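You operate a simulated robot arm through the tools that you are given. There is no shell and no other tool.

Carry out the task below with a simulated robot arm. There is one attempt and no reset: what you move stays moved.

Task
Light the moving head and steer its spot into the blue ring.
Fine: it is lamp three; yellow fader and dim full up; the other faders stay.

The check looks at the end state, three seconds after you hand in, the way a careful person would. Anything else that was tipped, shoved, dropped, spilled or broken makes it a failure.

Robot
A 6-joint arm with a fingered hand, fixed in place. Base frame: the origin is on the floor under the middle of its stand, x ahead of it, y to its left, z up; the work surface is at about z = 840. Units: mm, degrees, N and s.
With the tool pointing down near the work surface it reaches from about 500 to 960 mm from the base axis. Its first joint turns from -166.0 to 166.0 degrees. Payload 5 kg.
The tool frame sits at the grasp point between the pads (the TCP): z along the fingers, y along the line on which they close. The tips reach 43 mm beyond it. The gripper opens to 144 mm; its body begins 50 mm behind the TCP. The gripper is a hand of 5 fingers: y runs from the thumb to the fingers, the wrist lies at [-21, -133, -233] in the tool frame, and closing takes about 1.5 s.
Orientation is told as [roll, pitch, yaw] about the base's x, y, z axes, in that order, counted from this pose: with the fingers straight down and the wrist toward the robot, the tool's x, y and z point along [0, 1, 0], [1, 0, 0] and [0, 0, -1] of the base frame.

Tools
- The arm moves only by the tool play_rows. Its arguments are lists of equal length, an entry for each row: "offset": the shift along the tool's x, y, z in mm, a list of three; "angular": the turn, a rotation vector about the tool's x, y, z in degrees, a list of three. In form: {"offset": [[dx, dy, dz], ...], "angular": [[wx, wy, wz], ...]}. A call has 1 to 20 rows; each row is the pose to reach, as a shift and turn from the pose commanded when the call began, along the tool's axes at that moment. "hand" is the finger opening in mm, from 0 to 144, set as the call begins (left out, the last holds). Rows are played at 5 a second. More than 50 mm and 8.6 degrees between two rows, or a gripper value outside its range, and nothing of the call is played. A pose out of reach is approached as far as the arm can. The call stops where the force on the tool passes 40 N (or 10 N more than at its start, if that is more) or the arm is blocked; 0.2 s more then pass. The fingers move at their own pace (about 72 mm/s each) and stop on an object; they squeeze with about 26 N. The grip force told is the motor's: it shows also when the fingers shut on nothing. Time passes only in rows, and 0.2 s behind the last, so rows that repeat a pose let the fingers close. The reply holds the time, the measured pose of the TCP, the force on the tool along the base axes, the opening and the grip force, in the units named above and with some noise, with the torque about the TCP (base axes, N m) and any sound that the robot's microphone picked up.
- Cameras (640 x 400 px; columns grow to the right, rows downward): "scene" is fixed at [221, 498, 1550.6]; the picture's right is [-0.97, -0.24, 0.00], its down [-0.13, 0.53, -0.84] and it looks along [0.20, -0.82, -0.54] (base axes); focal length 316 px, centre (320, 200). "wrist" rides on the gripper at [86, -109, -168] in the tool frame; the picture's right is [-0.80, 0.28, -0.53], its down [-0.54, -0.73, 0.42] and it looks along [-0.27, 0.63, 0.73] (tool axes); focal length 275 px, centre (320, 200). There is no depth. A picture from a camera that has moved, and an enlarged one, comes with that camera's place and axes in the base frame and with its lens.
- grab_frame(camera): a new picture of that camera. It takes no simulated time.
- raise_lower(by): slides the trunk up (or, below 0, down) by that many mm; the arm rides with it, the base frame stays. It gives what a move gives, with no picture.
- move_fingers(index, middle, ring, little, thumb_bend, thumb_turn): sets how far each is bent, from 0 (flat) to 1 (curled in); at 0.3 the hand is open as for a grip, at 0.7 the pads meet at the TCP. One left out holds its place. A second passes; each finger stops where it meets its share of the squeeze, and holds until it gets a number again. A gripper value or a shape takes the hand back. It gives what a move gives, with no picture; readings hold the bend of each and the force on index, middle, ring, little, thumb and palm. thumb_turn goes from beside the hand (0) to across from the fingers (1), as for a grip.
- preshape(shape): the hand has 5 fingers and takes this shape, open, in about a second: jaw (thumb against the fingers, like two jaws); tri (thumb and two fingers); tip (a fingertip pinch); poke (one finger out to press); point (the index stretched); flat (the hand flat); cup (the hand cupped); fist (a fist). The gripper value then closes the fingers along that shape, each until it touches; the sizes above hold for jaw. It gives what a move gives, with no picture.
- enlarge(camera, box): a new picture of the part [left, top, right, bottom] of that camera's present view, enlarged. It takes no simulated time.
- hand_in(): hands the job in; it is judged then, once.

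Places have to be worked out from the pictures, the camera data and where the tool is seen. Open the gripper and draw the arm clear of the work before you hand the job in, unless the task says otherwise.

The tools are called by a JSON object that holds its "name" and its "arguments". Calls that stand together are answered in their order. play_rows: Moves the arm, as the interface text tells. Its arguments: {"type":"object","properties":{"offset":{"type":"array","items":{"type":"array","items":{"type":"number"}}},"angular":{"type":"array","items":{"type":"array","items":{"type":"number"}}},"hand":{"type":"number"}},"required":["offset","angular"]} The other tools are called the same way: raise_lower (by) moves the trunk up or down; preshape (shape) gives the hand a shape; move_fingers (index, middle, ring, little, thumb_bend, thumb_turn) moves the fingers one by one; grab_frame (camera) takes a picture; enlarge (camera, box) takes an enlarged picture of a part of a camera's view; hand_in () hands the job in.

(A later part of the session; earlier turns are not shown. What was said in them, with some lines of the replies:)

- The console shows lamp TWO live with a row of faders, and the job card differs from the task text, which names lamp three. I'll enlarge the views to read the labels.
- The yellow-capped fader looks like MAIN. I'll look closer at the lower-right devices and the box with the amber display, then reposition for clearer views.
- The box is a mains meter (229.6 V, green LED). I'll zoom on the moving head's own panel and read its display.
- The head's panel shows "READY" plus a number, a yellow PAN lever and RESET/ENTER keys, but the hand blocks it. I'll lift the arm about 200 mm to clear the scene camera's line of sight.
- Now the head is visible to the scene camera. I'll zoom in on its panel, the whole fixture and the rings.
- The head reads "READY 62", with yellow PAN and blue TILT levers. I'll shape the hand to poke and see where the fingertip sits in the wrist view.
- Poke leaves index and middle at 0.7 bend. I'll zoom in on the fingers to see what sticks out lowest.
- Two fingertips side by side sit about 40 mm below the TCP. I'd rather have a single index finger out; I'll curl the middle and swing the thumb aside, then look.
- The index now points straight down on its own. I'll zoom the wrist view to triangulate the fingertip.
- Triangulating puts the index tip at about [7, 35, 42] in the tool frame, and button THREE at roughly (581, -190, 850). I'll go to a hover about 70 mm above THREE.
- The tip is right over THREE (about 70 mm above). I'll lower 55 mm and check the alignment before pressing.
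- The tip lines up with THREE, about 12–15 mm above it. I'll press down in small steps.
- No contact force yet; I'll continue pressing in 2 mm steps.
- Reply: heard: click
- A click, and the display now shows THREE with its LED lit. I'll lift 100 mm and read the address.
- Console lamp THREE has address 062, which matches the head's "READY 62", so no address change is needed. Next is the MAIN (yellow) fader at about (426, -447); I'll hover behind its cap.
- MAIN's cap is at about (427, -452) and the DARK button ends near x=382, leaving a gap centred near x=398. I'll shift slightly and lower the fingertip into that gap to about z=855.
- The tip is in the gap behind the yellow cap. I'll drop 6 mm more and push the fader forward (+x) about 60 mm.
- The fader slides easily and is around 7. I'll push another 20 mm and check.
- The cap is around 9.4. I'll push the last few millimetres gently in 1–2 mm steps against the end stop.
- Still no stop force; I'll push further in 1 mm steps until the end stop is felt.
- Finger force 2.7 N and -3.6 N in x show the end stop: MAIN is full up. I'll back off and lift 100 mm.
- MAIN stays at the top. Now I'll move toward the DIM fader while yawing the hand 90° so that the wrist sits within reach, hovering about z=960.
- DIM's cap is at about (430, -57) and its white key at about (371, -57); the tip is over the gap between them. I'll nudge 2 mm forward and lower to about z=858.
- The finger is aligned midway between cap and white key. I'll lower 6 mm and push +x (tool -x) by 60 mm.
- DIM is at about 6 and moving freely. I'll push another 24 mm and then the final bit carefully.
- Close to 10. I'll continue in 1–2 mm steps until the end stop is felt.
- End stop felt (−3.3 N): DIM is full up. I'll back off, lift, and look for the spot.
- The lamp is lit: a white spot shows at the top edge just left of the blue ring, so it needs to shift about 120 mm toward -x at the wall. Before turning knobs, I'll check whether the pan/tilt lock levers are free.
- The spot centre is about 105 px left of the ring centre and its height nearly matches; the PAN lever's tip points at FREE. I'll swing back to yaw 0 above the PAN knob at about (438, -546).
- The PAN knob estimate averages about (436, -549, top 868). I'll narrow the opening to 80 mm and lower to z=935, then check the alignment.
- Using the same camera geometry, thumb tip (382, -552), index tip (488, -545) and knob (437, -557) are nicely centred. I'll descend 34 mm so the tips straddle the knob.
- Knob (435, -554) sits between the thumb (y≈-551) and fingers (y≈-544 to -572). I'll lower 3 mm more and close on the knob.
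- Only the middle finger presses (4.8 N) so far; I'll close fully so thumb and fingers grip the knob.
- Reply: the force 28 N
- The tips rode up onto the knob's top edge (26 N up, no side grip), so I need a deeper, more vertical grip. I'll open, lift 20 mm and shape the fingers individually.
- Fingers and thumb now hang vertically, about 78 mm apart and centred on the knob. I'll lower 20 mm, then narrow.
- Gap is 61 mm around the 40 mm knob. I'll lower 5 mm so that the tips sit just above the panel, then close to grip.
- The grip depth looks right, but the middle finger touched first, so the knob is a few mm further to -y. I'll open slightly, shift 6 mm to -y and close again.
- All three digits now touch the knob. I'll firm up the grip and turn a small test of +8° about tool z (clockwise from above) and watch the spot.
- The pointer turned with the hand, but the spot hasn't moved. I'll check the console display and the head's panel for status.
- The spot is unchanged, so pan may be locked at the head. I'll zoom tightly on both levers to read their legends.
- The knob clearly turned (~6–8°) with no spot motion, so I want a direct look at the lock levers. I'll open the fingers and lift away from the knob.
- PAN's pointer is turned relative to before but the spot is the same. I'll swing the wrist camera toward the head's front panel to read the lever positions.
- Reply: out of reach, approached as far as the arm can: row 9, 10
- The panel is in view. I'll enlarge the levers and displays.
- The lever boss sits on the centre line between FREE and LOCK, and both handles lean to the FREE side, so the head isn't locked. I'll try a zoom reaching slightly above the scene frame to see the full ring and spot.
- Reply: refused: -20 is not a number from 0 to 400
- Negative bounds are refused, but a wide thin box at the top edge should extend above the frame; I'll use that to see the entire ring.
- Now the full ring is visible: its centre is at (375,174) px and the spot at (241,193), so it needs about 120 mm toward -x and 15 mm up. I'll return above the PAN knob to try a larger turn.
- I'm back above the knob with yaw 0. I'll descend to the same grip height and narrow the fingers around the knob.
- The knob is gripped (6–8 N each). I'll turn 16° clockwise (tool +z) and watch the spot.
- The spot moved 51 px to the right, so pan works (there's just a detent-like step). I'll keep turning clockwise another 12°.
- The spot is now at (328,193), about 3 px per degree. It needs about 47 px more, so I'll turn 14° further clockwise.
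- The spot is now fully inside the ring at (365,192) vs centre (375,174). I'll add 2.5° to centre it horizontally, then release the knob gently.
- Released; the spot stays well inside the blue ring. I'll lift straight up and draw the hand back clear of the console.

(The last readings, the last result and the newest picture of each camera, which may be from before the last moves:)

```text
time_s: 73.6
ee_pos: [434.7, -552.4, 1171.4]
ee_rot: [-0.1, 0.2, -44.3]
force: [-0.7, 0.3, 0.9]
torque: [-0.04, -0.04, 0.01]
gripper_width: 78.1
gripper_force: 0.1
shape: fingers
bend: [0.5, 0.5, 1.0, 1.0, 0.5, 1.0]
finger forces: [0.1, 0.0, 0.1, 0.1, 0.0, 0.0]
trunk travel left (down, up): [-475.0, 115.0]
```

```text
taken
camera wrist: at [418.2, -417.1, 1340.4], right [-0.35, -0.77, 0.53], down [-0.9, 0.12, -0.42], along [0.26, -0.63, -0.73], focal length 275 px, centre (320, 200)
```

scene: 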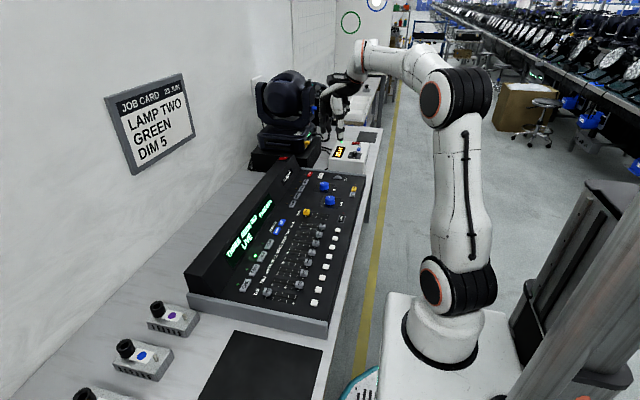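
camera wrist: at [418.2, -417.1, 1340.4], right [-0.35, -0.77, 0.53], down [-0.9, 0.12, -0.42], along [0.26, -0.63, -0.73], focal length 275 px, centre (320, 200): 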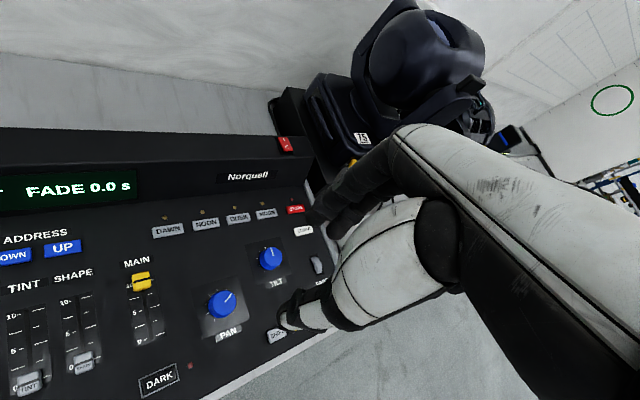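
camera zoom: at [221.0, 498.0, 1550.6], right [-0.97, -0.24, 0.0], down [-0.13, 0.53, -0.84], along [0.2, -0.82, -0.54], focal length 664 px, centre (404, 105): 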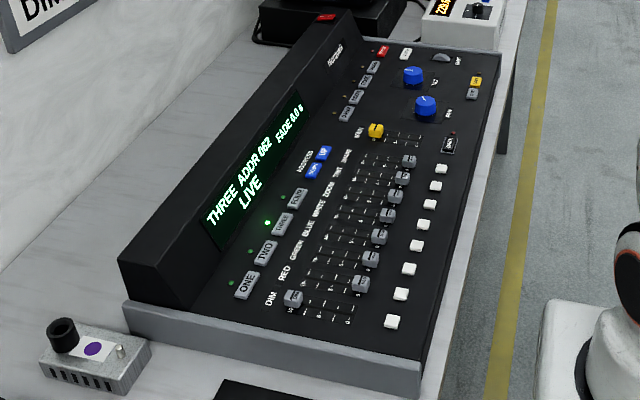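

Display reads THREE 062 LIVE, MAIN and DIM are at 10, the other faders remain at 0. I'll open the hand and draw it back and up, then do the final check.

{"name": "preshape", "arguments": {"shape": "jaw"}}

{"name": "play_rows", "arguments": {"offset": [[-14, -14, -20], [-28, -29, -40], [-42, -43, -60], [-56, -58, -80], [-56, -58, -80]], "angular": [[0, 0, -5], [0, 0, -10], [0, 0, -15], [0, 0, -20], [0, 0, -20]]}}

{"name": "enlarge", "arguments": {"camera": "scene", "box": [340, 0, 404, 4]}}

{"name": "enlarge", "arguments": {"camera": "scene", "box": [240, 180, 360, 310]}}

{"name": "enlarge", "arguments": {"camera": "scene", "box": [230, 0, 430, 160]}}

```text
time_s: 74.5
ee_pos: [435.7, -553.9, 1172.6]
ee_rot: [-0.1, 0.1, -44.5]
force: [0.4, -0.9, 0.0]
torque: [0.0, 0.01, 0.02]
gripper_width: 143.6
gripper_force: 0.0
shape: jaw
bend: [0.3, 0.3, 0.3, 0.3, 0.3, 0.98]
finger forces: [0.0, 0.0, 0.0, 0.0, 0.1, 0.0]
trunk travel left (down, up): [-475.0, 115.0]
```

```text
time_s: 75.7
ee_pos: [356.4, -554.2, 1253.4]
ee_rot: [0.1, 0.0, -24.3]
force: [0.2, -0.3, -0.2]
torque: [-0.01, -0.01, 0.01]
gripper_width: 143.7
gripper_force: 0.2
shape: jaw
bend: [0.3, 0.3, 0.3, 0.3, 0.3, 0.98]
finger forces: [0.0, 0.1, 0.0, 0.1, 0.1, 0.0]
trunk travel left (down, up): [-475.0, 115.0]
```

```text
10.00 times, centred on (372, 2) of scene
camera zoom: at [221.0, 498.0, 1550.6], right [-0.97, -0.24, 0.0], down [-0.13, 0.53, -0.84], along [0.2, -0.82, -0.54], focal length 3155 px, centre (-200, 2180)
```

zoom: 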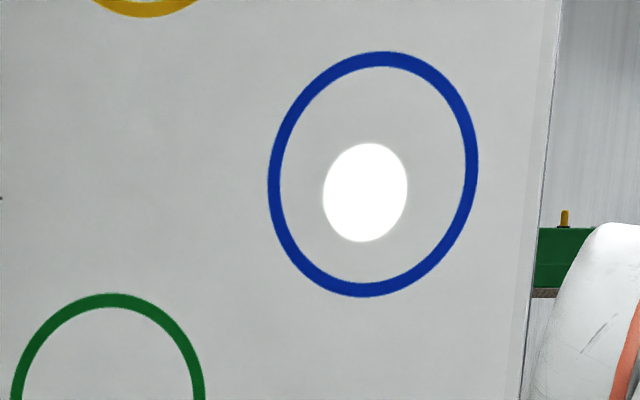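

```text
3.08 times, centred on (300, 245) of scene
camera zoom: at [221.0, 498.0, 1550.6], right [-0.97, -0.24, 0.0], down [-0.13, 0.53, -0.84], along [0.2, -0.82, -0.54], focal length 971 px, centre (382, 62)
```

zoom: 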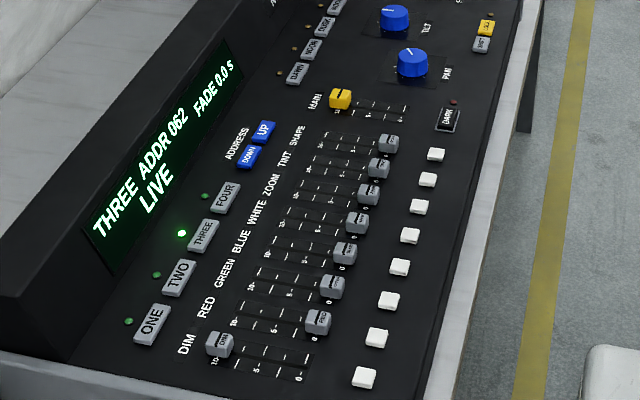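

```text
2.50 times, centred on (330, 80) of scene
camera zoom: at [221.0, 498.0, 1550.6], right [-0.97, -0.24, 0.0], down [-0.13, 0.53, -0.84], along [0.2, -0.82, -0.54], focal length 789 px, centre (295, 500)
```

zoom: 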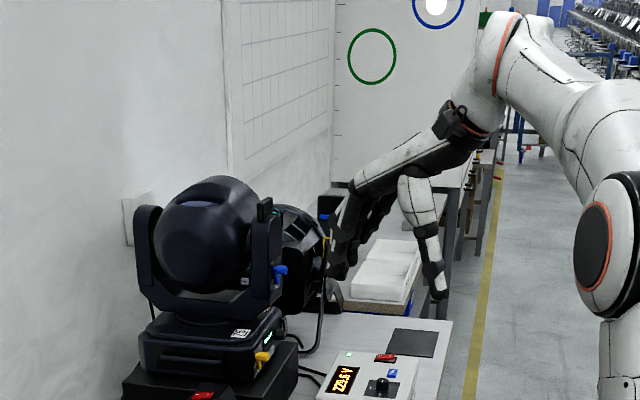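

The spot sits fully inside the blue ring. Lamp THREE is live, DIM and MAIN are at full, the other faders are unmoved, and the open hand is clear of the work, so I'm handing in.

{"name": "hand_in", "arguments": {}}

```text
The job is handed in.
```

The moving head is lit and its spot sits fully inside the blue ring. I've handed the job in, and no verdict came back.

- **Lamp:** I selected THREE on the console, as you said, not lamp two as on the job card. Its address, 062, matches the head's own display ("READY 62").
- **Faders:** the yellow MAIN fader and DIM are both pushed to their end stops. The other faders are still at 0.
- **Aim:** only the PAN knob was turned. The spot is about 9 mm to one side of the ring's centre and 14 mm low, leaving roughly 30 mm of clearance inside the ring. I left TILT alone because the spot was already clear of the ring.

The hand is open and drawn back from the console. Nothing else looked moved or disturbed in the last pictures.
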